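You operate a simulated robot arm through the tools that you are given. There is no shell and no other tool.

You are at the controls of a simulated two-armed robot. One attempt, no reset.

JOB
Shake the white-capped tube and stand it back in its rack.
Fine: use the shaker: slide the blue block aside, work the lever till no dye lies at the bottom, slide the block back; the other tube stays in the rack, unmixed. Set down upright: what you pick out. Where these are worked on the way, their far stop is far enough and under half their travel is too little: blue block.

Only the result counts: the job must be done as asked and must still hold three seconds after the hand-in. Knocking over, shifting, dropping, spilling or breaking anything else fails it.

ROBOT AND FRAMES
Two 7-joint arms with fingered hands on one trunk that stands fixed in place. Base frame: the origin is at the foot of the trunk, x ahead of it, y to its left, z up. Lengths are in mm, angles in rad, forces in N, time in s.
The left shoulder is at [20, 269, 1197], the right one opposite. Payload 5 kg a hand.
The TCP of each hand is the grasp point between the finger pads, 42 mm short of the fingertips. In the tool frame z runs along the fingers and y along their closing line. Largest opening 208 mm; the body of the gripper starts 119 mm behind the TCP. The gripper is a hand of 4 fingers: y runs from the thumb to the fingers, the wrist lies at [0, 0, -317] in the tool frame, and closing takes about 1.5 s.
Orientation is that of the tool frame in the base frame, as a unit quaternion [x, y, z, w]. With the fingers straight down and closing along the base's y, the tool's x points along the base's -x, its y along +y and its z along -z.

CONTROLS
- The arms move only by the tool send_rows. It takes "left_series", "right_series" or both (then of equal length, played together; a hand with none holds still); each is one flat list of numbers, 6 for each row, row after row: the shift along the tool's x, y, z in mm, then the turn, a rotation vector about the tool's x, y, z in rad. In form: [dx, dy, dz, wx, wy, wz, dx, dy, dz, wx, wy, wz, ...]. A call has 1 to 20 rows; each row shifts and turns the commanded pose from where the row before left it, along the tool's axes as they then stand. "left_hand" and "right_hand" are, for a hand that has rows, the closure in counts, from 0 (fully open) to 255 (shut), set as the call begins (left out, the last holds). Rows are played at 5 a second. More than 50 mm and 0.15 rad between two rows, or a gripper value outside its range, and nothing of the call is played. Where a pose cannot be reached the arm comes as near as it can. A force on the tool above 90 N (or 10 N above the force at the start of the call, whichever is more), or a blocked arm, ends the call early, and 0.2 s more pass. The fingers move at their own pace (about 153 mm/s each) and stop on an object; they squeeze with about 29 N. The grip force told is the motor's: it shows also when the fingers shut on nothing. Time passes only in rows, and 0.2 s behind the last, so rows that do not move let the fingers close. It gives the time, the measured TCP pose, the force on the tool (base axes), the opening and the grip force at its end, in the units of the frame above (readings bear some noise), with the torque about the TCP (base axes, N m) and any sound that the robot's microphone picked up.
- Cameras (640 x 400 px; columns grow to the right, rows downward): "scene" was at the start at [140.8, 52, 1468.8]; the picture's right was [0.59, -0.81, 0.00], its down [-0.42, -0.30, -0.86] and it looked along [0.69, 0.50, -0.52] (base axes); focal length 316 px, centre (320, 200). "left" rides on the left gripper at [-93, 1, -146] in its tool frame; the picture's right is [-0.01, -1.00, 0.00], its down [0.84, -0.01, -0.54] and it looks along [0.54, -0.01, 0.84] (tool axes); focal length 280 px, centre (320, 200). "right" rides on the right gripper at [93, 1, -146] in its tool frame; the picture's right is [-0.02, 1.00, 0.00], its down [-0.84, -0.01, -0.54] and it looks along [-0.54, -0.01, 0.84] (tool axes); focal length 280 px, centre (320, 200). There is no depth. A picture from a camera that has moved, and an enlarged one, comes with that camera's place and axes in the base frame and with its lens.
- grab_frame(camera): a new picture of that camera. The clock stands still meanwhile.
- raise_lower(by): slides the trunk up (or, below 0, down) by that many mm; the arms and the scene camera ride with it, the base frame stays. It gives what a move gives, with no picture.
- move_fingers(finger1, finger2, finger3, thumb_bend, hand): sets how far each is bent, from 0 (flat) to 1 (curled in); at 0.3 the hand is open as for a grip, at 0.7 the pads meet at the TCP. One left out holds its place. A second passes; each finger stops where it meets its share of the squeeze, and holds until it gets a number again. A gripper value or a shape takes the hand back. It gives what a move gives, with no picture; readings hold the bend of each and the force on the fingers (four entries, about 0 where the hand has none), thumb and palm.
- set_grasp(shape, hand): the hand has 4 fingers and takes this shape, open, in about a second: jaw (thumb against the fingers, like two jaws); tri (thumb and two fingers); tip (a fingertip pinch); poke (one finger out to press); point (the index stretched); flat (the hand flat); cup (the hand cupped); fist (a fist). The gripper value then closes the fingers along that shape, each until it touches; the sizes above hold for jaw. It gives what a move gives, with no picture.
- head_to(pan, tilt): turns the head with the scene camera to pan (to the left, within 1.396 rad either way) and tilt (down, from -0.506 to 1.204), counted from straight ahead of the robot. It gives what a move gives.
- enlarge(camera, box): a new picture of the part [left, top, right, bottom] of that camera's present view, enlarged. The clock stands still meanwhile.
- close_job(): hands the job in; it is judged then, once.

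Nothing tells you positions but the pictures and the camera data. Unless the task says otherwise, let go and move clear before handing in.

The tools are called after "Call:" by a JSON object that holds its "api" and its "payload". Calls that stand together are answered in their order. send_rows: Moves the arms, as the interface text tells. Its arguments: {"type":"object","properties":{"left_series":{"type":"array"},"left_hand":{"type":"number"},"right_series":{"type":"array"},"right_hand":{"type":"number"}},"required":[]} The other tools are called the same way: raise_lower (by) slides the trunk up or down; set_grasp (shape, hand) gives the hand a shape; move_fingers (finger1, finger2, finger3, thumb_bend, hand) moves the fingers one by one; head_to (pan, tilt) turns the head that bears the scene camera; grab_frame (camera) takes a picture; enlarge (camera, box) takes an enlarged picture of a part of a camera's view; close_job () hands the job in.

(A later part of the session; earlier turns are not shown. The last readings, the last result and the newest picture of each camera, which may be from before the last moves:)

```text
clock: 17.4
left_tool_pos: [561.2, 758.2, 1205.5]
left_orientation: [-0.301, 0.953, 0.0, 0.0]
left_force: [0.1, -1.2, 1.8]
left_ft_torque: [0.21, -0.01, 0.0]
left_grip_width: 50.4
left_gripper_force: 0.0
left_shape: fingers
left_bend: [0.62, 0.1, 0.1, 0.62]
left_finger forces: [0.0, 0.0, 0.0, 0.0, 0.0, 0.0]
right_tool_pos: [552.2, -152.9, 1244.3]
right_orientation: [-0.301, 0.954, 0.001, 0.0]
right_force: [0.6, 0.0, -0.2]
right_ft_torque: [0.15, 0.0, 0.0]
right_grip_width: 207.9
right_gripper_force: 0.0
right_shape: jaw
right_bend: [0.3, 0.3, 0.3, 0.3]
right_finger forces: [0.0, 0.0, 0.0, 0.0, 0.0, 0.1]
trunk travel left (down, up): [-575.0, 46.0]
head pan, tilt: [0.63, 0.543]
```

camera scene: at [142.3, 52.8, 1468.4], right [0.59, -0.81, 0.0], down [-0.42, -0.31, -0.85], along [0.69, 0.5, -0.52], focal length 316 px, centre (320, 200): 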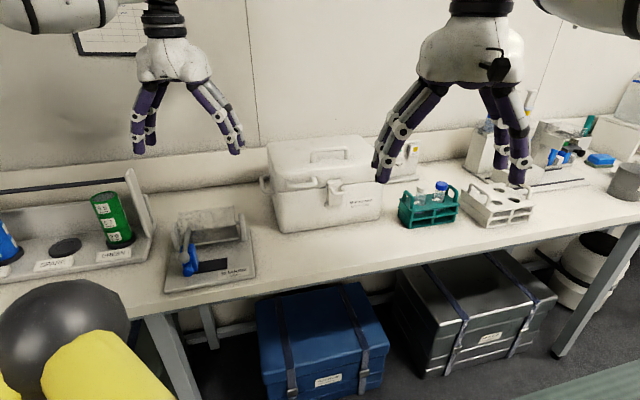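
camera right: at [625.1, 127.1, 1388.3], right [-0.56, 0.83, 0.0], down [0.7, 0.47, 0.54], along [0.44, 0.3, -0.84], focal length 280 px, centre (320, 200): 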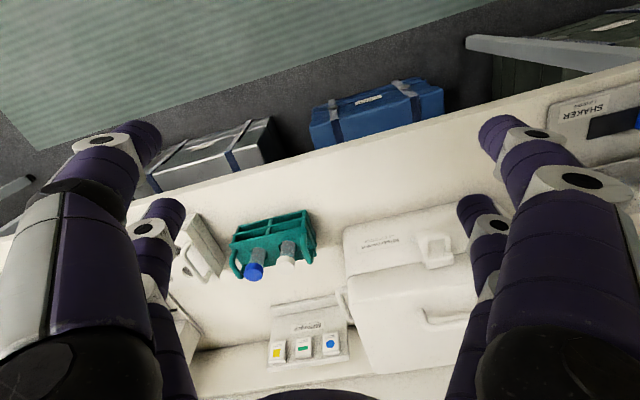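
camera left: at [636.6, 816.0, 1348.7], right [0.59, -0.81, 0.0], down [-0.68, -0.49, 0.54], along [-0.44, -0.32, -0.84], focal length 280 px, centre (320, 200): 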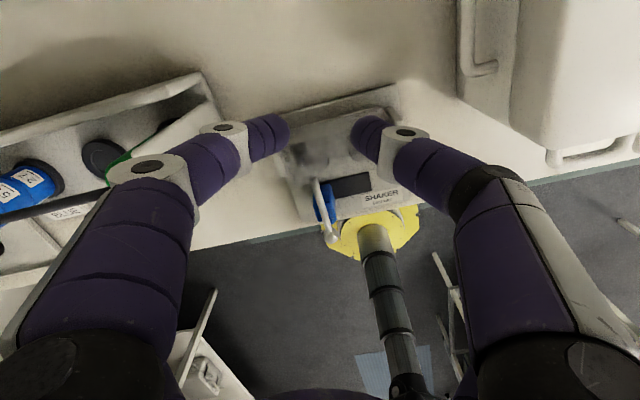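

The finger 2–finger 3 pinch should make contact about 33 mm beyond the TCP. My plan is to tilt the hand forward along the rack's long axis and pinch the tube under its cap with fingers 2 and 3. I'll raise the trunk, open finger 1 and the thumb wide, and turn the left hand at a safe height.

Call:
{"api": "raise_lower", "payload": {"by": 45}}

Call:
{"api": "move_fingers", "payload": {"hand": "left", "finger1": 0.1, "finger2": 0.54, "finger3": 0.54, "thumb_bend": 0.1}}

Call:
{"api": "send_rows", "payload": {"left_series": [0, 0, 0, 0, 0, 0.1415, 0, 0, 0, 0, 0, 0.1415, 0, 0, 0, 0, 0, 0.1415, 0, 0, 0, 0, 0, 0.1415, 0, 0, 0, 0, 0, 0.1415, 0, 0, 0, 0, 0, 0.1415, 0, 0, 0, 0, 0, 0.1415, 0, 0, 0, 0, 0, 0.1415, 0, 0, 0, 0, 0, 0.1415, 0, 0, 0, 0, -0.125, 0, 0, 0, 0, 0, -0.125, 0, 0, 0, 0, 0, -0.125, 0, 0, 0, 0, 0, -0.125, 0]}}

Call:
{"api": "grab_frame", "payload": {"camera": "left"}}

Call:
{"api": "grab_frame", "payload": {"camera": "scene"}}

```text
clock: 18.3
left_tool_pos: [561.7, 758.7, 1247.7]
left_orientation: [-0.3, 0.954, 0.0, 0.001]
left_force: [0.2, -0.3, 0.2]
left_ft_torque: [0.09, 0.05, 0.02]
left_grip_width: 50.5
left_gripper_force: 0.0
left_shape: fingers
left_bend: [0.62, 0.1, 0.1, 0.62]
left_finger forces: [0.1, 0.0, 0.0, 0.0, 0.0, 0.1]
right_tool_pos: [552.7, -151.2, 1289.0]
right_orientation: [-0.301, 0.954, 0.0, 0.0]
right_force: [0.9, -0.5, 0.1]
right_ft_torque: [0.05, 0.04, 0.02]
right_grip_width: 208.0
right_gripper_force: 0.0
right_shape: jaw
right_bend: [0.3, 0.3, 0.3, 0.3]
right_finger forces: [0.0, 0.0, 0.0, 0.1, 0.0, 0.0]
trunk travel left (down, up): [-620.0, 1.0]
head pan, tilt: [0.63, 0.543]
```

```text
clock: 19.3
left_tool_pos: [561.0, 759.9, 1248.0]
left_orientation: [-0.302, 0.953, -0.001, 0.0]
left_force: [-0.9, 0.5, 0.6]
left_ft_torque: [0.0, -0.01, 0.0]
left_grip_width: 282.1
left_gripper_force: 0.0
left_shape: fingers
left_bend: [0.1, 0.54, 0.54, 0.1]
left_finger forces: [0.0, 0.0, 0.0, 0.0, 0.0, 0.0]
right_tool_pos: [552.1, -151.4, 1288.7]
right_orientation: [-0.301, 0.954, 0.001, 0.0]
right_force: [0.4, 0.3, 0.3]
right_ft_torque: [-0.02, 0.03, 0.01]
right_grip_width: 207.7
right_gripper_force: 0.0
right_shape: jaw
right_bend: [0.3, 0.3, 0.3, 0.3]
right_finger forces: [0.1, 0.1, 0.0, 0.0, 0.0, 0.0]
trunk travel left (down, up): [-620.0, 1.0]
head pan, tilt: [0.63, 0.543]
```

```text
clock: 22.1
left_tool_pos: [562.4, 760.7, 1245.0]
left_orientation: [0.314, 0.916, -0.082, 0.234]
left_force: [1.0, 1.9, 0.9]
left_ft_torque: [-0.16, 0.08, -0.1]
left_grip_width: 282.2
left_gripper_force: 0.2
left_shape: fingers
left_bend: [0.1, 0.54, 0.54, 0.1]
left_finger forces: [0.0, 0.0, 0.1, 0.0, 0.0, 0.0]
right_tool_pos: [554.4, -147.6, 1288.2]
right_orientation: [-0.301, 0.954, -0.001, -0.002]
right_force: [1.8, 1.4, 0.0]
right_ft_torque: [-0.25, 0.28, -0.01]
right_grip_width: 208.1
right_gripper_force: 0.1
right_shape: jaw
right_bend: [0.3, 0.3, 0.3, 0.3]
right_finger forces: [0.0, 0.0, 0.0, 0.1, 0.0, 0.0]
trunk travel left (down, up): [-620.0, 1.0]
head pan, tilt: [0.63, 0.543]
```

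```text
taken
camera left: at [573.3, 754.9, 1418.8], right [-0.6, -0.8, 0.01], down [-0.79, 0.6, 0.07], along [-0.06, 0.03, -1.0], focal length 280 px, centre (320, 200)
```

left: 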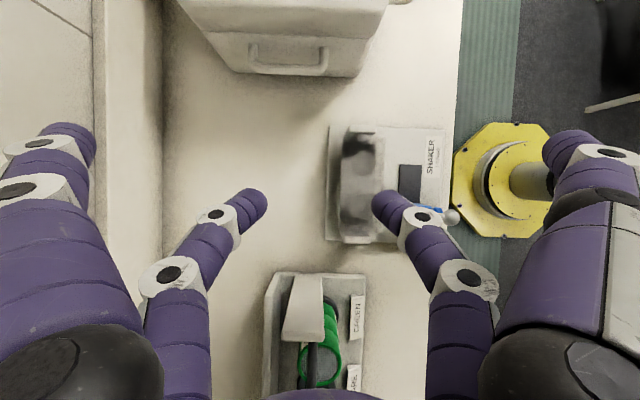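

```text
taken
camera scene: at [142.5, 54.3, 1513.2], right [0.59, -0.81, 0.0], down [-0.42, -0.31, -0.85], along [0.69, 0.5, -0.52], focal length 316 px, centre (320, 200)
```

scene: 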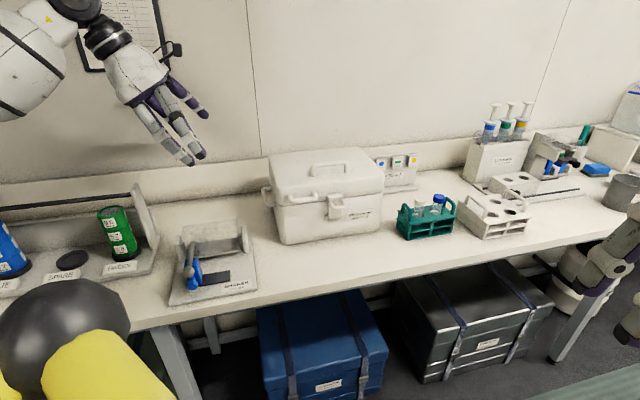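

The left camera now looks almost straight down, which is ideal for measuring positions in plan. I'll enlarge the shaker from here.

Call:
{"api": "enlarge", "payload": {"camera": "left", "box": [310, 110, 470, 260]}}

Call:
{"api": "enlarge", "payload": {"camera": "scene", "box": [155, 205, 265, 310]}}

Call:
{"api": "enlarge", "payload": {"camera": "scene", "box": [390, 180, 470, 250]}}

```text
2.67 times, centred on (390, 185) of left
camera zoom: at [573.3, 754.9, 1418.8], right [-0.6, -0.8, 0.01], down [-0.79, 0.6, 0.07], along [-0.06, 0.03, -1.0], focal length 748 px, centre (133, 240)
```

zoom: 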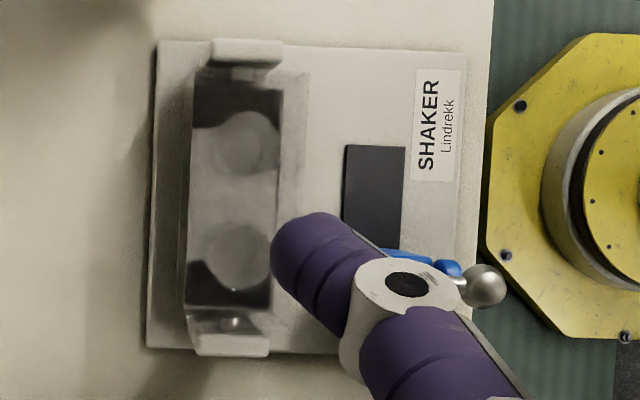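

```text
3.81 times, centred on (210, 258) of scene
camera zoom: at [142.5, 54.3, 1513.2], right [0.59, -0.81, 0.0], down [-0.42, -0.31, -0.85], along [0.69, 0.5, -0.52], focal length 1203 px, centre (739, -19)
```

zoom: 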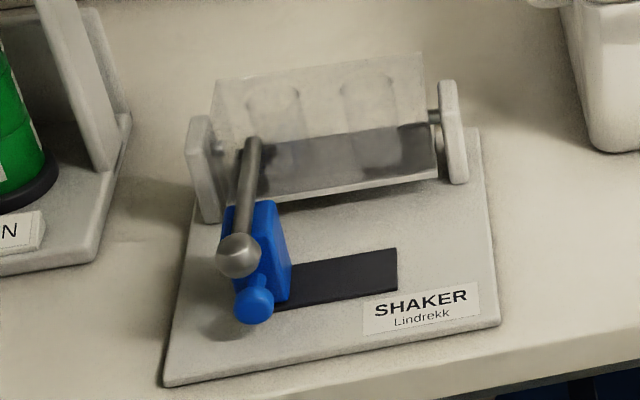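

```text
5.71 times, centred on (430, 215) of scene
camera zoom: at [142.5, 54.3, 1513.2], right [0.59, -0.81, 0.0], down [-0.42, -0.31, -0.85], along [0.69, 0.5, -0.52], focal length 1804 px, centre (-309, 114)
```

zoom: 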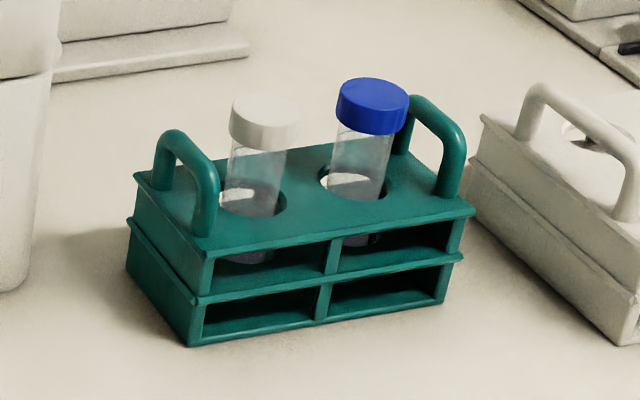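

The shaker's back corners come out near (638, 674) and (477, 808), so it is turned about −39°. Now I'll carry the open left hand high over the cooler toward the rack.

Call:
{"api": "send_rows", "payload": {"left_series": [-37.8, -9.71, 20.77, 0, 0, 0, -37.8, -9.71, 20.77, 0, 0, 0, -37.8, -9.71, 20.77, 0, 0, 0, -37.8, -9.71, 20.77, 0, 0, 0, -37.8, -9.71, 20.77, 0, 0, 0, -37.8, -9.71, 20.77, 0, 0, 0, -37.8, -9.71, 20.77, 0, 0, 0, -37.8, -9.71, 20.77, 0, 0, 0, -37.8, -9.71, 20.77, 0, 0, 0, -37.8, -9.71, 20.77, 0, 0, 0, -37.8, -9.71, 20.77, 0, 0, 0, -37.8, -9.71, 20.77, 0, 0, 0, 0, 0, 0, 0, 0, 0, 0, 0, 0, 0, 0, 0]}}

Call:
{"api": "grab_frame", "payload": {"camera": "left"}}

Call:
{"api": "grab_frame", "payload": {"camera": "scene"}}

```text
clock: 25.1
left_tool_pos: [897.9, 344.3, 1247.4]
left_orientation: [0.316, 0.916, -0.08, 0.234]
left_force: [1.0, -0.8, 0.3]
left_ft_torque: [0.07, 0.04, 0.02]
left_grip_width: 282.4
left_gripper_force: 0.1
left_shape: fingers
left_bend: [0.1, 0.54, 0.54, 0.1]
left_finger forces: [0.1, 0.1, 0.0, 0.0, 0.0, 0.0]
right_tool_pos: [553.2, -151.7, 1289.9]
right_orientation: [-0.301, 0.954, 0.0, 0.0]
right_force: [-0.3, -0.1, -0.6]
right_ft_torque: [0.11, 0.06, -0.07]
right_grip_width: 207.8
right_gripper_force: 0.1
right_shape: jaw
right_bend: [0.3, 0.3, 0.3, 0.3]
right_finger forces: [0.1, 0.1, 0.0, 0.1, 0.1, 0.0]
trunk travel left (down, up): [-620.0, 1.0]
head pan, tilt: [0.63, 0.543]
```

```text
taken
camera left: at [908.8, 338.6, 1420.5], right [-0.6, -0.8, 0.01], down [-0.79, 0.6, 0.07], along [-0.06, 0.04, -1.0], focal length 280 px, centre (320, 200)
```

left: 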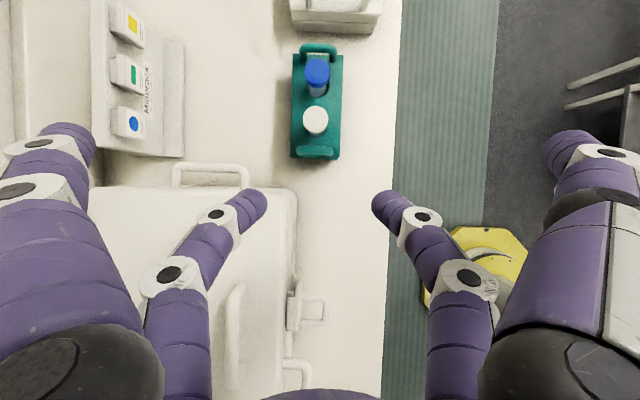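

```text
taken
camera scene: at [141.4, 51.1, 1513.7], right [0.59, -0.81, 0.0], down [-0.42, -0.3, -0.86], along [0.69, 0.5, -0.52], focal length 316 px, centre (320, 200)
```

scene: 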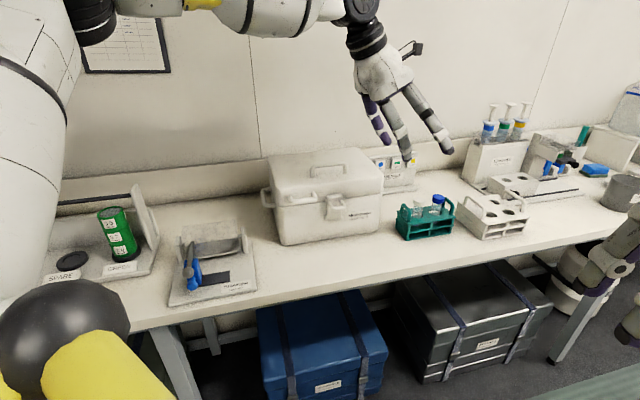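

I now have a clear plan view of the rack from above. Next I'll enlarge it to fix the tube's position.

Call:
{"api": "enlarge", "payload": {"camera": "left", "box": [270, 35, 370, 170]}}

Call:
{"api": "enlarge", "payload": {"camera": "scene", "box": [340, 0, 470, 170]}}

```text
2.96 times, centred on (320, 102) of left
camera zoom: at [908.8, 338.6, 1420.5], right [-0.6, -0.8, 0.01], down [-0.79, 0.6, 0.07], along [-0.06, 0.04, -1.0], focal length 831 px, centre (320, 489)
```

zoom: 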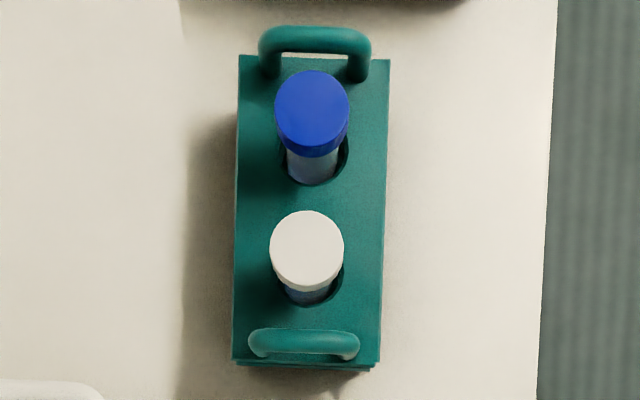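

```text
2.35 times, centred on (405, 85) of scene
camera zoom: at [141.4, 51.1, 1513.7], right [0.59, -0.81, 0.0], down [-0.42, -0.3, -0.86], along [0.69, 0.5, -0.52], focal length 743 px, centre (120, 471)
```

zoom: 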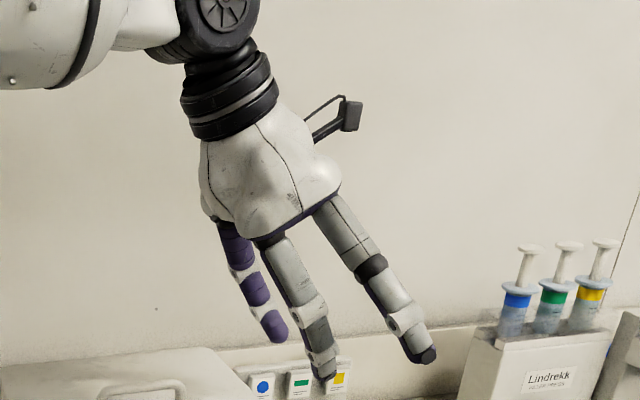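

The white tube stands vertical at about (980, 287) with its cap top near z = 1020. Next I'll bring the open pinch directly above it and stop about 70 mm over the grasp height.

Call:
{"api": "send_rows", "payload": {"left_series": [-25.2, 2, 29, 0, 0, 0, -25.2, 2, 29, 0, 0, 0, -25.3, 1.9, 28.9, 0, 0, 0, 15.5, 0, 28.4, 0, 0, 0, 15.5, 0, 28.4, 0, 0, 0, 15.5, 0, 28.4, 0, 0, 0, 0, 0, 0, 0, 0, 0, 0, 0, 0, 0, 0, 0]}}

Call:
{"api": "grab_frame", "payload": {"camera": "left"}}

Call:
{"api": "enlarge", "payload": {"camera": "scene", "box": [350, 100, 510, 250]}}

```text
clock: 26.9
left_tool_pos: [966.6, 299.2, 1108.4]
left_orientation: [0.315, 0.917, -0.08, 0.233]
left_force: [0.9, 0.3, 0.4]
left_ft_torque: [-0.02, -0.01, 0.0]
left_grip_width: 282.8
left_gripper_force: 0.0
left_shape: fingers
left_bend: [0.1, 0.54, 0.54, 0.1]
left_finger forces: [0.1, 0.1, 0.0, 0.1, 0.0, 0.0]
left hand out of reach, approached as far as the arm can: row 3
right_tool_pos: [551.7, -149.5, 1289.7]
right_orientation: [-0.302, 0.953, 0.0, 0.0]
right_force: [0.5, 1.4, -0.4]
right_ft_torque: [-0.06, 0.03, -0.05]
right_grip_width: 207.7
right_gripper_force: 0.1
right_shape: jaw
right_bend: [0.3, 0.3, 0.3, 0.3]
right_finger forces: [0.0, 0.0, 0.0, 0.1, 0.1, 0.1]
trunk travel left (down, up): [-620.0, 1.0]
head pan, tilt: [0.63, 0.543]
```

```text
taken
camera left: at [977.2, 292.7, 1281.1], right [-0.6, -0.8, 0.01], down [-0.79, 0.6, 0.07], along [-0.06, 0.04, -1.0], focal length 280 px, centre (320, 200)
```

left: 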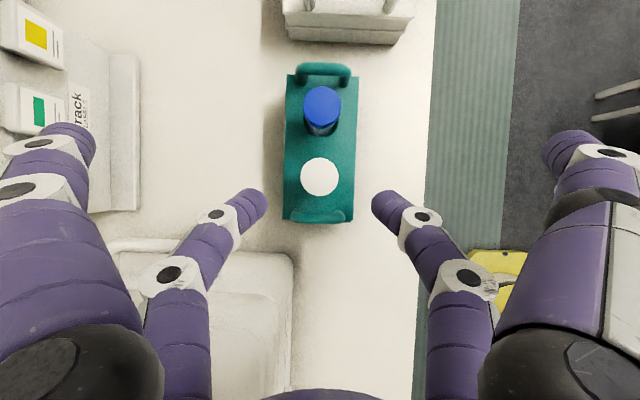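

```text
2.67 times, centred on (430, 175) of scene
camera zoom: at [140.2, 52.3, 1513.8], right [0.59, -0.81, 0.0], down [-0.42, -0.31, -0.86], along [0.69, 0.5, -0.52], focal length 842 px, centre (27, 267)
```

zoom: 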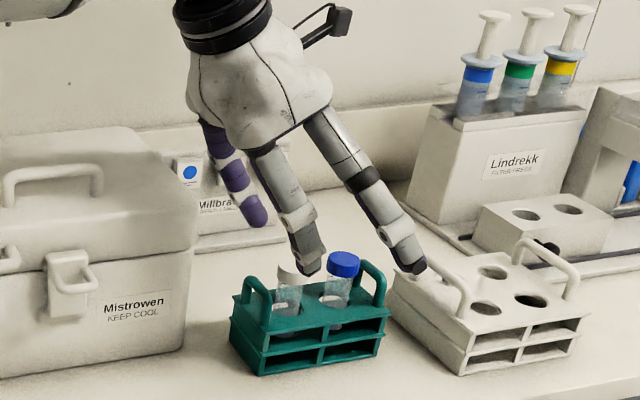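

The arm stopped about 26 mm short at the higher level, but it should reach at this height. I'll shift forward over the tube and check.

Call:
{"api": "send_rows", "payload": {"left_series": [-11.3, -0.4, 6.2, 0, 0, 0, -11.3, -0.4, 6.2, 0, 0, 0, 0, 0, 0, 0, 0, 0, 0, 0, 0, 0, 0, 0]}}

Call:
{"api": "grab_frame", "payload": {"camera": "left"}}

Call:
{"api": "enlarge", "payload": {"camera": "scene", "box": [370, 140, 490, 250]}}

```text
clock: 27.9
left_tool_pos: [971.9, 293.9, 1107.6]
left_orientation: [0.315, 0.916, -0.081, 0.236]
left_force: [1.1, 0.1, 0.5]
left_ft_torque: [-0.01, 0.0, 0.04]
left_grip_width: 282.8
left_gripper_force: 0.1
left_shape: fingers
left_bend: [0.1, 0.54, 0.54, 0.1]
left_finger forces: [0.0, 0.0, 0.0, 0.1, 0.1, 0.1]
left hand out of reach, approached as far as the arm can: row 1, 2
right_tool_pos: [552.6, -150.8, 1290.0]
right_orientation: [-0.301, 0.954, 0.0, 0.001]
right_force: [-0.2, -0.2, -0.4]
right_ft_torque: [0.0, -0.05, -0.02]
right_grip_width: 208.0
right_gripper_force: 0.0
right_shape: jaw
right_bend: [0.3, 0.3, 0.3, 0.3]
right_finger forces: [0.0, 0.0, 0.1, 0.1, 0.0, 0.0]
trunk travel left (down, up): [-620.0, 1.0]
head pan, tilt: [0.63, 0.543]
```

```text
taken
camera left: at [980.9, 288.3, 1281.6], right [-0.6, -0.8, 0.01], down [-0.8, 0.6, 0.07], along [-0.06, 0.03, -1.0], focal length 280 px, centre (320, 200)
```

left: 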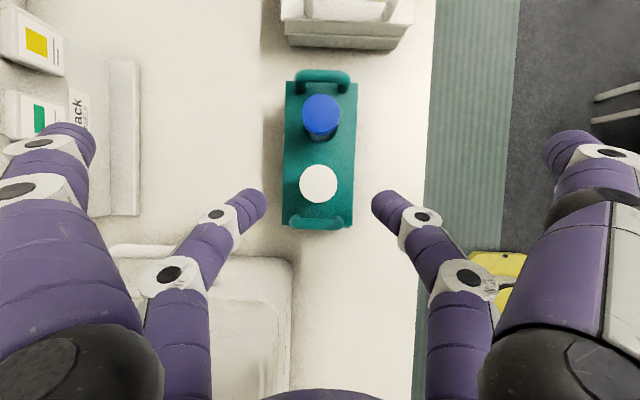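

```text
3.64 times, centred on (430, 195) of scene
camera zoom: at [139.9, 52.0, 1513.9], right [0.59, -0.81, 0.0], down [-0.42, -0.3, -0.86], along [0.69, 0.5, -0.52], focal length 1148 px, centre (-80, 218)
```

zoom: 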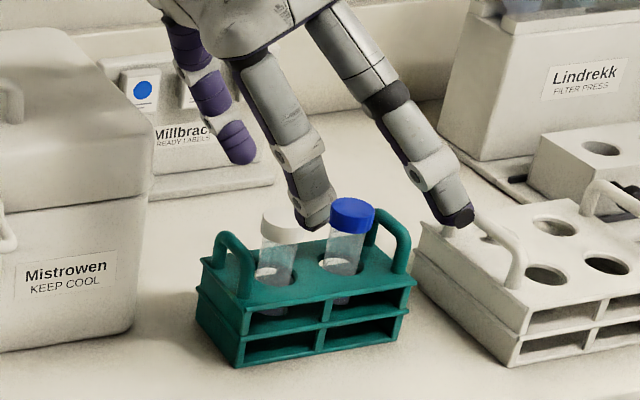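

The arm is at its limit with this tilt, so I'll tilt the hand another 0.2 rad forward, which brings the wrist back. Then I'll re-centre over the tube.

Call:
{"api": "send_rows", "payload": {"left_series": [0, 0, 0, 0, -0.1, 0, 0, 0, 0, 0, -0.1, 0, 0, 0, 0, 0, 0, 0, 0, 0, 0, 0, 0, 0]}}

Call:
{"api": "grab_frame", "payload": {"camera": "left"}}

Call:
{"api": "enlarge", "payload": {"camera": "scene", "box": [370, 140, 490, 250]}}

```text
clock: 28.9
left_tool_pos: [972.3, 293.5, 1107.8]
left_orientation: [0.305, 0.888, -0.111, 0.324]
left_force: [0.8, 0.8, -0.1]
left_ft_torque: [-0.02, -0.01, 0.01]
left_grip_width: 282.8
left_gripper_force: 0.2
left_shape: fingers
left_bend: [0.1, 0.54, 0.54, 0.1]
left_finger forces: [0.0, 0.1, 0.0, 0.0, 0.0, 0.0]
right_tool_pos: [551.7, -151.0, 1288.7]
right_orientation: [-0.302, 0.953, 0.0, 0.001]
right_force: [-0.1, -0.4, -0.6]
right_ft_torque: [0.0, 0.03, -0.02]
right_grip_width: 208.2
right_gripper_force: 0.1
right_shape: jaw
right_bend: [0.3, 0.3, 0.3, 0.3]
right_finger forces: [0.1, 0.1, 0.0, 0.0, 0.0, 0.0]
trunk travel left (down, up): [-620.0, 1.0]
head pan, tilt: [0.63, 0.543]
```

```text
taken
camera left: at [955.3, 309.1, 1279.4], right [-0.61, -0.8, 0.01], down [-0.79, 0.6, -0.13], along [0.1, -0.09, -0.99], focal length 280 px, centre (320, 200)
```

left: 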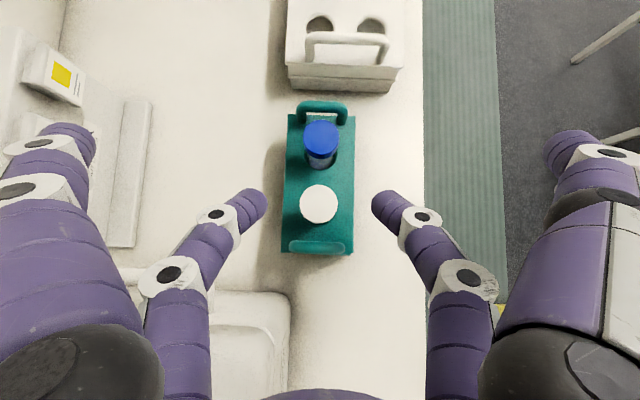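

```text
3.64 times, centred on (430, 195) of scene
camera zoom: at [140.4, 52.3, 1513.8], right [0.59, -0.81, 0.0], down [-0.42, -0.31, -0.86], along [0.69, 0.5, -0.52], focal length 1148 px, centre (-80, 218)
```

zoom: 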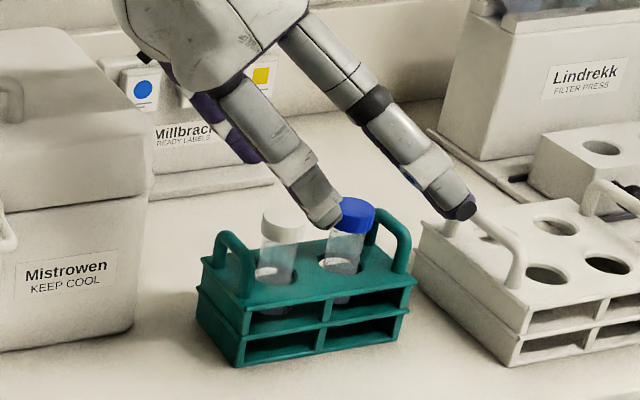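

The tube now sits on the pinch line, centred in y, with about 5 mm still to go forward. I'll go two-thirds of the way down and check.

Call:
{"api": "send_rows", "payload": {"left_series": [13.07, 0, 17.93, 0, 0, 0, 13.07, 0, 17.93, 0, 0, 0, 0, 0, 0, 0, 0, 0]}}

Call:
{"api": "grab_frame", "payload": {"camera": "left"}}

Call:
{"api": "enlarge", "payload": {"camera": "scene", "box": [380, 160, 480, 250]}}

```text
clock: 29.7
left_tool_pos: [974.3, 291.3, 1063.7]
left_orientation: [0.305, 0.889, -0.111, 0.324]
left_force: [-0.3, -0.5, -0.1]
left_ft_torque: [-0.01, -0.01, 0.03]
left_grip_width: 282.8
left_gripper_force: 0.0
left_shape: fingers
left_bend: [0.1, 0.54, 0.54, 0.1]
left_finger forces: [0.1, 0.0, 0.0, 0.0, 0.0, 0.0]
right_tool_pos: [552.4, -150.8, 1290.3]
right_orientation: [-0.303, 0.953, 0.001, 0.0]
right_force: [-1.2, 0.2, -0.8]
right_ft_torque: [-0.01, 0.0, 0.0]
right_grip_width: 207.8
right_gripper_force: 0.0
right_shape: jaw
right_bend: [0.3, 0.3, 0.3, 0.3]
right_finger forces: [0.0, 0.0, 0.1, 0.0, 0.0, 0.0]
trunk travel left (down, up): [-620.0, 1.0]
head pan, tilt: [0.63, 0.543]
```

```text
taken
camera left: at [958.3, 306.3, 1235.6], right [-0.61, -0.8, 0.01], down [-0.79, 0.6, -0.13], along [0.1, -0.09, -0.99], focal length 280 px, centre (320, 200)
```

left: 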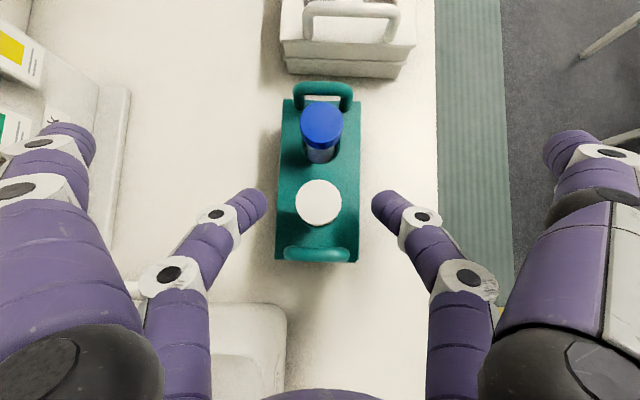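

```text
4.44 times, centred on (430, 205) of scene
camera zoom: at [140.1, 52.1, 1513.9], right [0.59, -0.81, 0.0], down [-0.42, -0.3, -0.86], along [0.69, 0.5, -0.52], focal length 1403 px, centre (-169, 178)
```

zoom: 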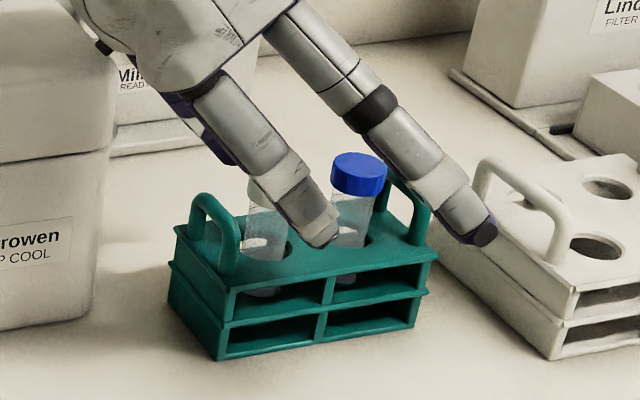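

Alignment is good. I'll make the last 22 mm descent and look again before closing.

Call:
{"api": "send_rows", "payload": {"left_series": [13.1, 0, 18.2, 0, 0, 0, 0, 0, 0, 0, 0, 0]}}

Call:
{"api": "grab_frame", "payload": {"camera": "left"}}

Call:
{"api": "enlarge", "payload": {"camera": "scene", "box": [380, 160, 480, 250]}}

```text
clock: 30.3
left_tool_pos: [978.8, 287.6, 1044.6]
left_orientation: [0.306, 0.888, -0.111, 0.326]
left_force: [7.2, -4.3, 18.3]
left_ft_torque: [2.21, 1.27, -0.54]
left_grip_width: 282.6
left_gripper_force: 9.2
left_shape: fingers
left_bend: [0.1, 0.54, 0.54, 0.1]
left_finger forces: [0.0, 18.5, 0.0, 0.0, 0.1, 0.1]
right_tool_pos: [551.5, -151.3, 1290.3]
right_orientation: [-0.3, 0.954, 0.0, 0.0]
right_force: [0.8, 0.3, 0.1]
right_ft_torque: [-0.02, 0.06, 0.03]
right_grip_width: 207.7
right_gripper_force: 0.0
right_shape: jaw
right_bend: [0.3, 0.3, 0.3, 0.3]
right_finger forces: [0.0, 0.0, 0.0, 0.0, 0.0, 0.0]
trunk travel left (down, up): [-620.0, 1.0]
head pan, tilt: [0.63, 0.543]
```

```text
taken
camera left: at [960.1, 303.4, 1217.0], right [-0.61, -0.8, 0.01], down [-0.79, 0.6, -0.13], along [0.1, -0.09, -0.99], focal length 280 px, centre (320, 200)
```

left: 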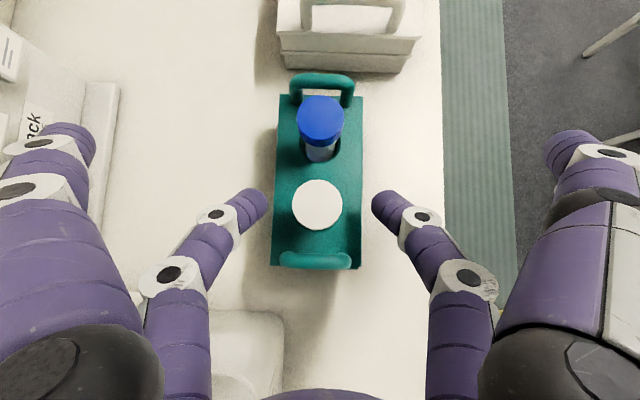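

```text
4.44 times, centred on (430, 205) of scene
camera zoom: at [139.8, 51.3, 1514.1], right [0.59, -0.81, 0.0], down [-0.42, -0.3, -0.86], along [0.69, 0.5, -0.52], focal length 1403 px, centre (-169, 178)
```

zoom: 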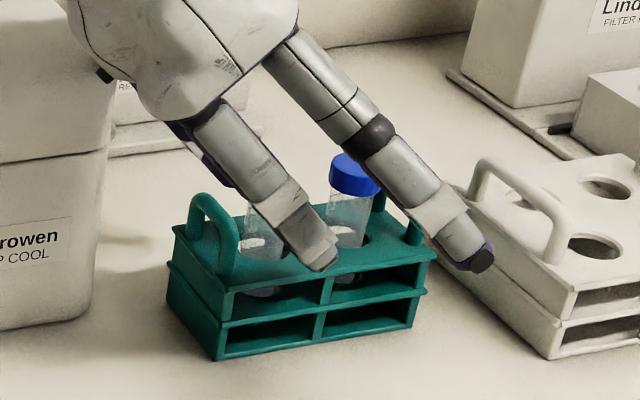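

Finger 2's root is touching the cooler's lid corner, with about 18 N on it. I'll lift straight off now, then turn the hand so it comes in clear of the cooler.

Call:
{"api": "send_rows", "payload": {"left_series": [-19.3, 0, -22.9, 0, 0, 0, -19.3, 0, -22.9, 0, 0, 0, 0, 0, 0, 0, 0, 0]}}

Call:
{"api": "enlarge", "payload": {"camera": "scene", "box": [260, 120, 420, 250]}}

```text
clock: 31.1
left_tool_pos: [975.1, 293.9, 1099.3]
left_orientation: [0.305, 0.888, -0.111, 0.325]
left_force: [-0.9, 0.9, -0.1]
left_ft_torque: [-0.1, -0.03, -0.04]
left_grip_width: 282.9
left_gripper_force: 0.1
left_shape: fingers
left_bend: [0.1, 0.54, 0.54, 0.1]
left_finger forces: [0.0, 0.0, 0.0, 0.0, 0.0, 0.1]
right_tool_pos: [551.2, -150.1, 1290.8]
right_orientation: [-0.302, 0.953, 0.0, 0.0]
right_force: [0.4, 0.6, -0.4]
right_ft_torque: [-0.05, 0.04, -0.03]
right_grip_width: 207.8
right_gripper_force: 0.0
right_shape: jaw
right_bend: [0.3, 0.3, 0.3, 0.3]
right_finger forces: [0.0, 0.1, 0.0, 0.1, 0.1, 0.0]
trunk travel left (down, up): [-620.0, 1.0]
head pan, tilt: [0.63, 0.543]
```

```text
3.08 times, centred on (340, 185) of scene
camera zoom: at [140.3, 52.7, 1513.7], right [0.59, -0.81, 0.0], down [-0.42, -0.31, -0.86], along [0.69, 0.5, -0.52], focal length 971 px, centre (258, 246)
```

zoom: 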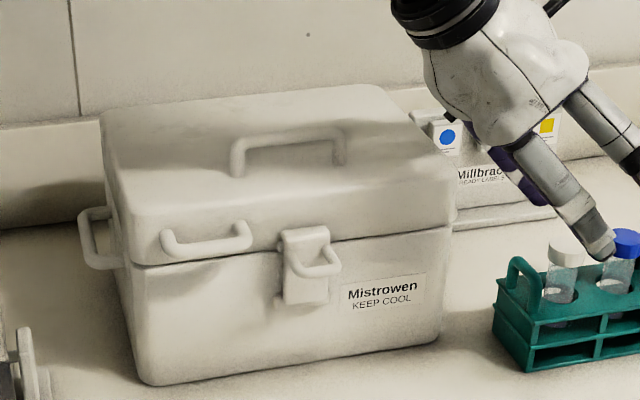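

Clear of contact, and the cooler looks unmoved. I'll yaw the hand by +0.40 rad and reduce the tilt to 0.5 rad, still above the tubes.

Call:
{"api": "send_rows", "payload": {"left_series": [0, 0, 0, -0.086, 0, -0.102, 0, 0, 0, -0.086, 0, -0.102, 0, 0, 0, -0.086, 0, -0.102, 0, 0, 0, 0, 0.1, 0, 0, 0, 0, 0, 0.1, 0, 0, 0, 0, 0, 0, 0, 0, 0, 0, 0, 0, 0]}}

Call:
{"api": "grab_frame", "payload": {"camera": "left"}}

Call:
{"api": "enlarge", "payload": {"camera": "scene", "box": [330, 110, 490, 250]}}

```text
clock: 32.7
left_tool_pos: [967.1, 297.6, 1101.8]
left_orientation: [0.127, 0.96, -0.033, 0.247]
left_force: [-0.3, 0.0, 0.1]
left_ft_torque: [0.03, -0.02, 0.01]
left_grip_width: 282.8
left_gripper_force: 0.1
left_shape: fingers
left_bend: [0.1, 0.54, 0.54, 0.1]
left_finger forces: [0.1, 0.1, 0.0, 0.0, 0.0, 0.0]
left hand out of reach, approached as far as the arm can: row 5
right_tool_pos: [551.2, -150.5, 1289.3]
right_orientation: [-0.302, 0.953, 0.0, 0.0]
right_force: [-0.1, -0.1, 0.5]
right_ft_torque: [-0.01, -0.06, 0.01]
right_grip_width: 207.9
right_gripper_force: 0.1
right_shape: jaw
right_bend: [0.3, 0.3, 0.3, 0.3]
right_finger forces: [0.1, 0.0, 0.0, 0.0, 0.0, 0.1]
trunk travel left (down, up): [-620.0, 1.0]
head pan, tilt: [0.63, 0.543]
```

```text
taken
camera left: at [978.1, 296.1, 1275.5], right [-0.25, -0.97, 0.01], down [-0.97, 0.25, 0.06], along [-0.06, 0.01, -1.0], focal length 280 px, centre (320, 200)
```

left: 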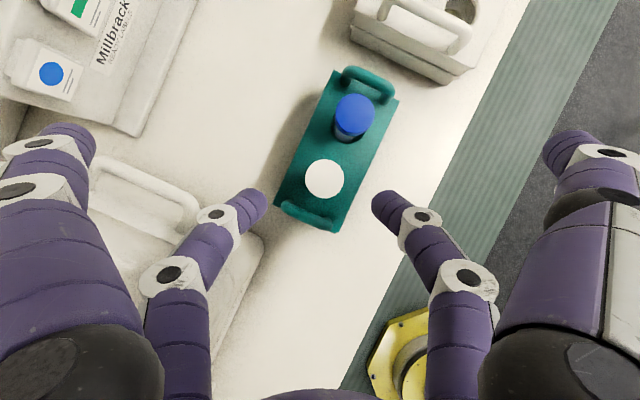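

```text
2.86 times, centred on (410, 180) of scene
camera zoom: at [139.6, 52.1, 1513.9], right [0.59, -0.81, 0.0], down [-0.42, -0.3, -0.86], along [0.69, 0.5, -0.52], focal length 902 px, centre (63, 257)
```

zoom: 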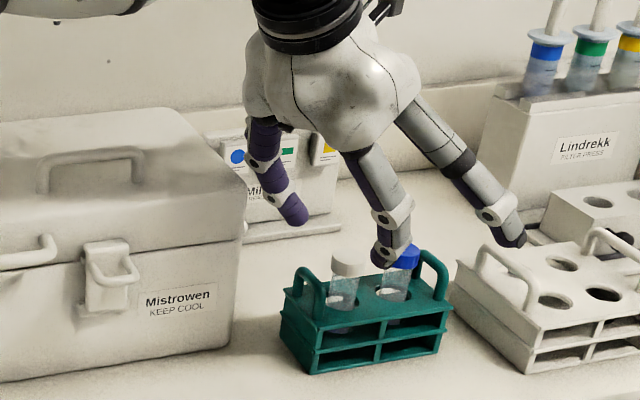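

The reach limit bites again at the smaller tilt, so I'll go back to 0.7 rad at this new yaw, which stays in front of the cooler.

Call:
{"api": "send_rows", "payload": {"left_series": [0, 0, 0, 0, -0.1, 0, 0, 0, 0, 0, -0.1, 0, 0, 0, 0, 0, 0, 0, 0, 0, 0, 0, 0, 0]}}

Call:
{"api": "grab_frame", "payload": {"camera": "left"}}

```text
clock: 33.7
left_tool_pos: [967.9, 298.3, 1101.7]
left_orientation: [0.122, 0.931, -0.044, 0.34]
left_force: [0.0, -0.3, 0.2]
left_ft_torque: [-0.02, 0.03, -0.04]
left_grip_width: 282.7
left_gripper_force: 0.0
left_shape: fingers
left_bend: [0.1, 0.54, 0.54, 0.1]
left_finger forces: [0.0, 0.0, 0.0, 0.0, 0.0, 0.0]
right_tool_pos: [550.9, -150.4, 1289.3]
right_orientation: [-0.301, 0.953, 0.0, 0.0]
right_force: [0.1, 0.3, -0.2]
right_ft_torque: [0.01, 0.0, 0.01]
right_grip_width: 208.0
right_gripper_force: 0.0
right_shape: jaw
right_bend: [0.3, 0.3, 0.3, 0.3]
right_finger forces: [0.0, 0.0, 0.0, 0.0, 0.0, 0.1]
trunk travel left (down, up): [-620.0, 1.0]
head pan, tilt: [0.63, 0.543]
```

```text
taken
camera left: at [945.7, 304.5, 1273.8], right [-0.25, -0.97, 0.01], down [-0.96, 0.24, -0.13], along [0.13, -0.04, -0.99], focal length 280 px, centre (320, 200)
```

left: 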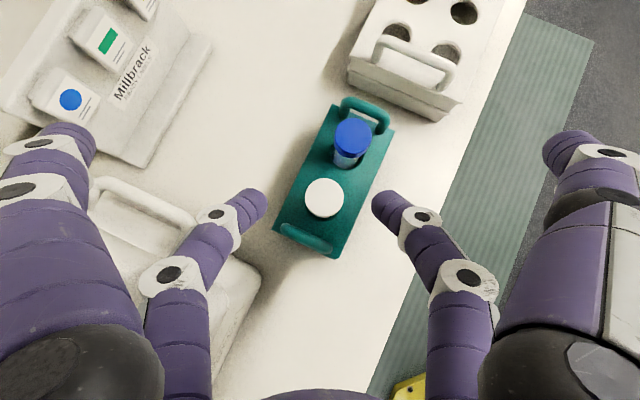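

The tube is about 4–5 mm toward −y from the pinch centre and 60 mm below it. I'll go down in small steps, watching the forces.

Call:
{"api": "send_rows", "payload": {"left_series": [10.7, -2.3, 17.2, 0, 0, 0, 10.7, -2.2, 17.2, 0, 0, 0, 0, 0, 0, 0, 0, 0]}}

Call:
{"api": "grab_frame", "payload": {"camera": "left"}}

Call:
{"api": "enlarge", "payload": {"camera": "scene", "box": [370, 150, 480, 250]}}

```text
clock: 34.5
left_tool_pos: [969.7, 284.4, 1061.5]
left_orientation: [0.125, 0.931, -0.045, 0.339]
left_force: [6.1, -32.7, 1.5]
left_ft_torque: [1.28, 0.29, 1.12]
left_grip_width: 283.0
left_gripper_force: 16.4
left_shape: fingers
left_bend: [0.1, 0.6, 0.54, 0.1]
left_finger forces: [0.0, 33.6, 0.0, 0.0, 0.0, 0.1]
right_tool_pos: [551.9, -154.6, 1289.3]
right_orientation: [-0.299, 0.954, 0.001, 0.001]
right_force: [-0.7, 0.8, -0.5]
right_ft_torque: [-0.02, -0.06, 0.0]
right_grip_width: 207.7
right_gripper_force: 0.1
right_shape: jaw
right_bend: [0.3, 0.3, 0.3, 0.3]
right_finger forces: [0.0, 0.0, 0.0, 0.0, 0.0, 0.1]
trunk travel left (down, up): [-620.0, 1.0]
head pan, tilt: [0.63, 0.543]
```

```text
taken
camera left: at [949.3, 292.1, 1233.6], right [-0.25, -0.97, 0.01], down [-0.96, 0.25, -0.13], along [0.12, -0.04, -0.99], focal length 280 px, centre (320, 200)
```

left: 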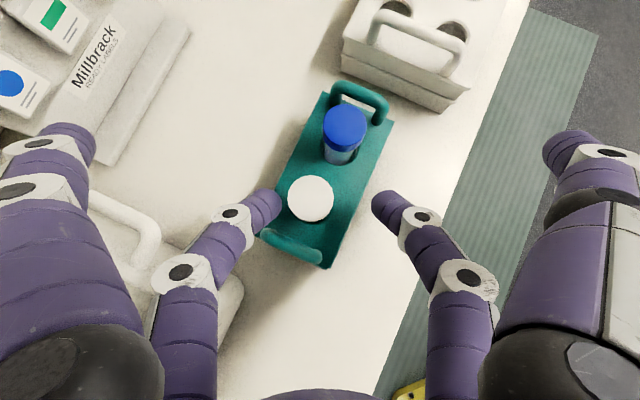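

```text
4.00 times, centred on (425, 200) of scene
camera zoom: at [140.4, 49.5, 1513.8], right [0.59, -0.81, 0.0], down [-0.42, -0.3, -0.86], along [0.69, 0.5, -0.52], focal length 1263 px, centre (-100, 200)
```

zoom: 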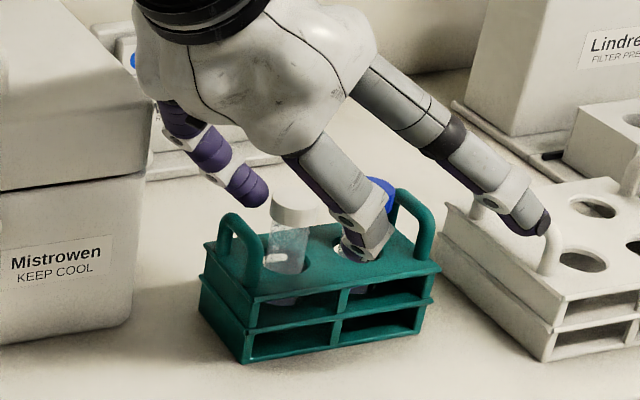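

Finger 2's knuckle is still pressing the cooler's corner, about 33 N sideways. I'll lift straight up right away.

Call:
{"api": "send_rows", "payload": {"left_series": [-25.8, 0, -30.5, 0, 0, 0, -12.9, 0, -15.3, 0, 0, 0, 0, 0, 0, 0, 0, 0]}}

Call:
{"api": "grab_frame", "payload": {"camera": "scene"}}

Call:
{"api": "grab_frame", "payload": {"camera": "left"}}

```text
clock: 35.3
left_tool_pos: [971.7, 295.1, 1121.3]
left_orientation: [0.121, 0.931, -0.045, 0.34]
left_force: [-0.9, 0.4, 1.0]
left_ft_torque: [-0.1, -0.08, -0.06]
left_grip_width: 282.9
left_gripper_force: 0.2
left_shape: fingers
left_bend: [0.1, 0.54, 0.54, 0.1]
left_finger forces: [0.0, 0.0, 0.0, 0.1, 0.0, 0.0]
right_tool_pos: [549.4, -148.6, 1290.4]
right_orientation: [-0.302, 0.953, -0.001, 0.0]
right_force: [0.3, 0.4, 0.0]
right_ft_torque: [-0.13, -0.09, -0.01]
right_grip_width: 207.9
right_gripper_force: 0.0
right_shape: jaw
right_bend: [0.3, 0.3, 0.3, 0.3]
right_finger forces: [0.0, 0.0, 0.1, 0.1, 0.0, 0.1]
trunk travel left (down, up): [-620.0, 1.0]
head pan, tilt: [0.63, 0.543]
```

```text
taken
camera scene: at [138.8, 53.3, 1514.0], right [0.59, -0.81, 0.0], down [-0.42, -0.31, -0.86], along [0.69, 0.5, -0.52], focal length 316 px, centre (320, 200)
```

scene: 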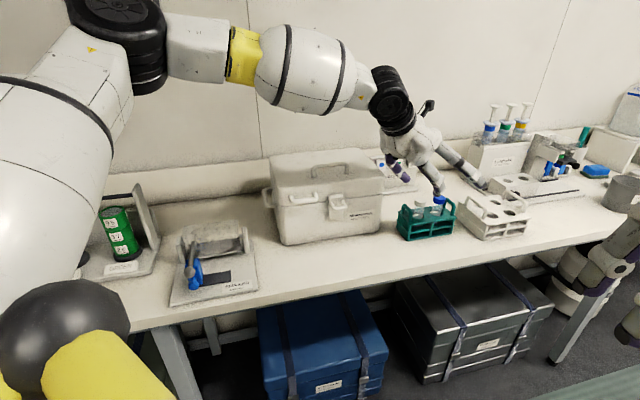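

```text
taken
camera left: at [948.8, 302.7, 1293.4], right [-0.25, -0.97, 0.01], down [-0.96, 0.24, -0.13], along [0.13, -0.04, -0.99], focal length 280 px, centre (320, 200)
```

left: 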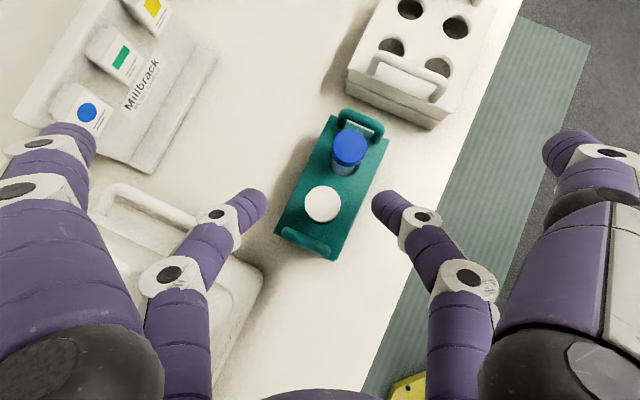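

I need an accurate outline of the cooler's corner and side handle, so I'll zoom in on them.

Call:
{"api": "enlarge", "payload": {"camera": "left", "box": [90, 170, 290, 400]}}

Call:
{"api": "enlarge", "payload": {"camera": "scene", "box": [330, 130, 470, 250]}}

Call:
{"api": "enlarge", "payload": {"camera": "scene", "box": [250, 130, 410, 260]}}

```text
1.74 times, centred on (190, 285) of left
camera zoom: at [948.8, 302.7, 1293.4], right [-0.25, -0.97, 0.01], down [-0.96, 0.24, -0.13], along [0.13, -0.04, -0.99], focal length 488 px, centre (546, 52)
```

zoom: 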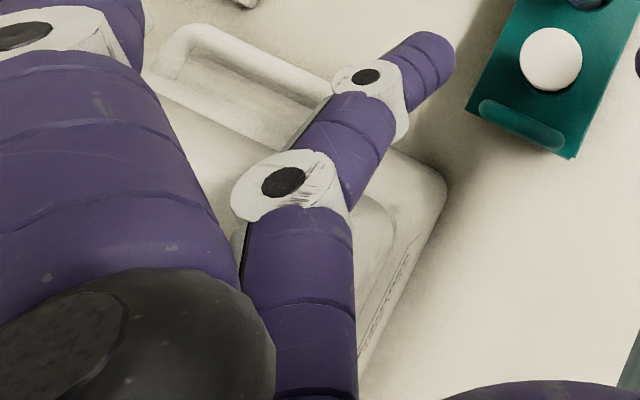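

```text
3.33 times, centred on (400, 190) of scene
camera zoom: at [138.8, 53.3, 1514.0], right [0.59, -0.81, 0.0], down [-0.42, -0.31, -0.86], along [0.69, 0.5, -0.52], focal length 1052 px, centre (53, 233)
```

zoom: 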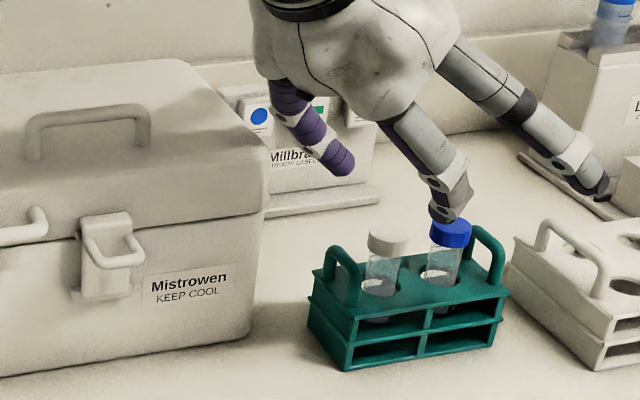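

```text
3.08 times, centred on (330, 195) of scene
camera zoom: at [138.8, 53.3, 1514.0], right [0.59, -0.81, 0.0], down [-0.42, -0.31, -0.86], along [0.69, 0.5, -0.52], focal length 971 px, centre (289, 215)
```

zoom: 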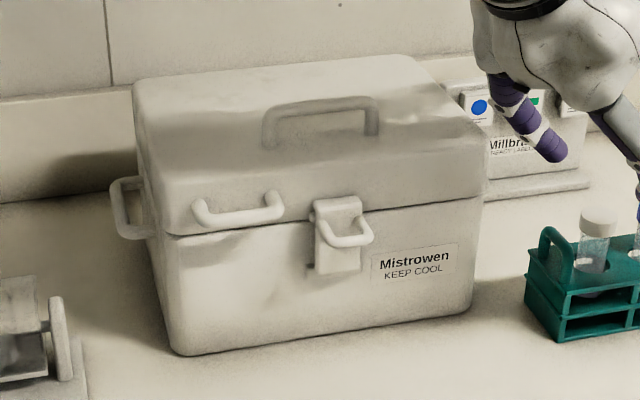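

The cooler's corner still measures at (917, 387), so it did not move. At the earlier yaw the hand was force-free with the pinch at cap height, so I'll go back to that yaw and grip the cap itself.

Call:
{"api": "send_rows", "payload": {"left_series": [0, 0, 0, 0.086, 0, 0.102, 0, 0, 0, 0.086, 0, 0.102, 0, 0, 0, 0.086, 0, 0.102, 0, 0, 0, 0, 0, 0, 0, 0, 0, 0, 0, 0]}}

Call:
{"api": "grab_frame", "payload": {"camera": "left"}}

```text
clock: 36.5
left_tool_pos: [972.9, 291.2, 1120.2]
left_orientation: [0.304, 0.888, -0.111, 0.325]
left_force: [0.1, -0.2, -0.5]
left_ft_torque: [-0.07, -0.01, -0.04]
left_grip_width: 282.8
left_gripper_force: 0.1
left_shape: fingers
left_bend: [0.1, 0.54, 0.54, 0.1]
left_finger forces: [0.0, 0.0, 0.0, 0.0, 0.1, 0.1]
right_tool_pos: [552.9, -150.4, 1288.6]
right_orientation: [-0.301, 0.954, 0.0, 0.0]
right_force: [0.0, 0.7, 0.0]
right_ft_torque: [-0.03, 0.03, 0.02]
right_grip_width: 208.1
right_gripper_force: 0.0
right_shape: jaw
right_bend: [0.3, 0.3, 0.3, 0.3]
right_finger forces: [0.0, 0.0, 0.1, 0.1, 0.0, 0.1]
trunk travel left (down, up): [-620.0, 1.0]
head pan, tilt: [0.63, 0.543]
```

```text
taken
camera left: at [955.5, 306.9, 1292.8], right [-0.61, -0.8, 0.01], down [-0.79, 0.6, -0.13], along [0.1, -0.09, -0.99], focal length 280 px, centre (320, 200)
```

left: 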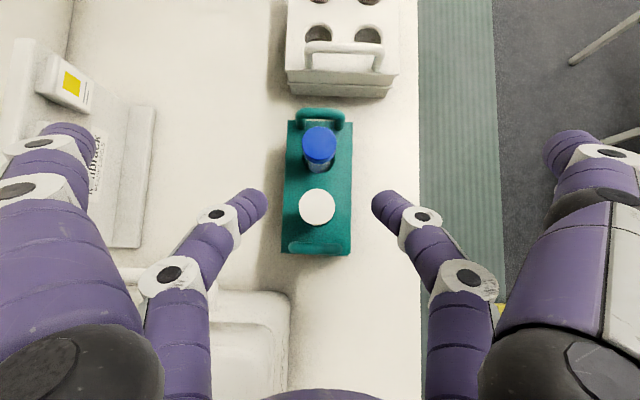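

Aligned within about 2 mm. I'll descend to cap height, with the pinch at z≈1010, and check the forces before closing.

Call:
{"api": "send_rows", "payload": {"left_series": [12.7, 0.67, 15.8, 0, 0, 0, 12.7, 0.67, 15.8, 0, 0, 0, 12.7, 0.66, 15.9, 0, 0, 0, 0, 0, 0, 0, 0, 0]}}

Call:
{"api": "grab_frame", "payload": {"camera": "left"}}

Call:
{"api": "enlarge", "payload": {"camera": "scene", "box": [380, 160, 480, 250]}}

```text
clock: 37.5
left_tool_pos: [973.9, 292.4, 1060.4]
left_orientation: [0.305, 0.888, -0.112, 0.325]
left_force: [-0.5, -0.2, 0.8]
left_ft_torque: [0.07, -0.01, 0.04]
left_grip_width: 283.0
left_gripper_force: 0.1
left_shape: fingers
left_bend: [0.1, 0.54, 0.54, 0.1]
left_finger forces: [0.0, 0.0, 0.1, 0.0, 0.0, 0.0]
right_tool_pos: [551.3, -150.4, 1290.7]
right_orientation: [-0.301, 0.954, 0.0, 0.0]
right_force: [0.0, 0.4, 0.5]
right_ft_torque: [0.02, -0.1, 0.03]
right_grip_width: 207.8
right_gripper_force: 0.1
right_shape: jaw
right_bend: [0.3, 0.3, 0.3, 0.3]
right_finger forces: [0.0, 0.0, 0.0, 0.0, 0.0, 0.0]
trunk travel left (down, up): [-620.0, 1.0]
head pan, tilt: [0.63, 0.543]
```

```text
taken
camera left: at [956.5, 306.7, 1233.2], right [-0.61, -0.8, 0.01], down [-0.79, 0.6, -0.13], along [0.1, -0.09, -0.99], focal length 280 px, centre (320, 200)
```

left: 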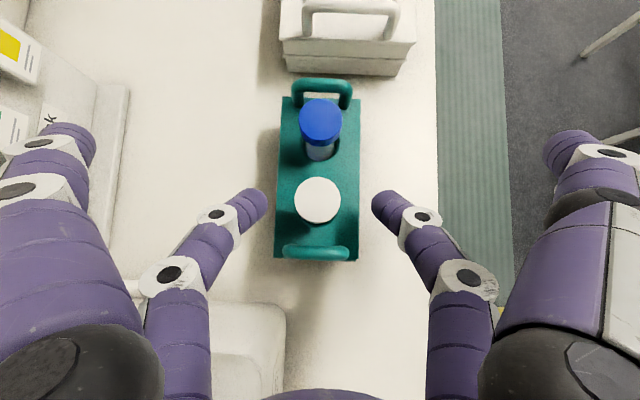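

```text
4.44 times, centred on (430, 205) of scene
camera zoom: at [139.5, 51.9, 1514.0], right [0.59, -0.81, 0.0], down [-0.42, -0.3, -0.86], along [0.69, 0.51, -0.52], focal length 1403 px, centre (-169, 178)
```

zoom: 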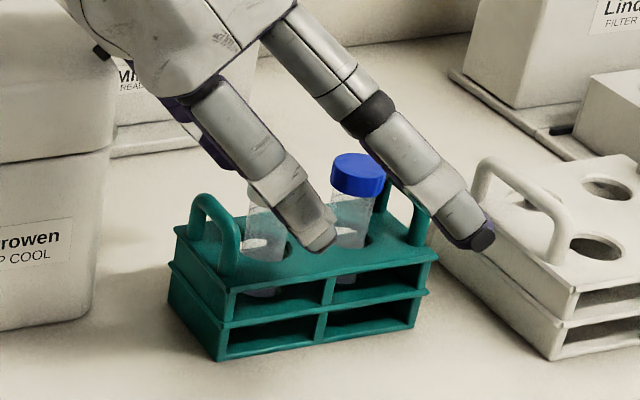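

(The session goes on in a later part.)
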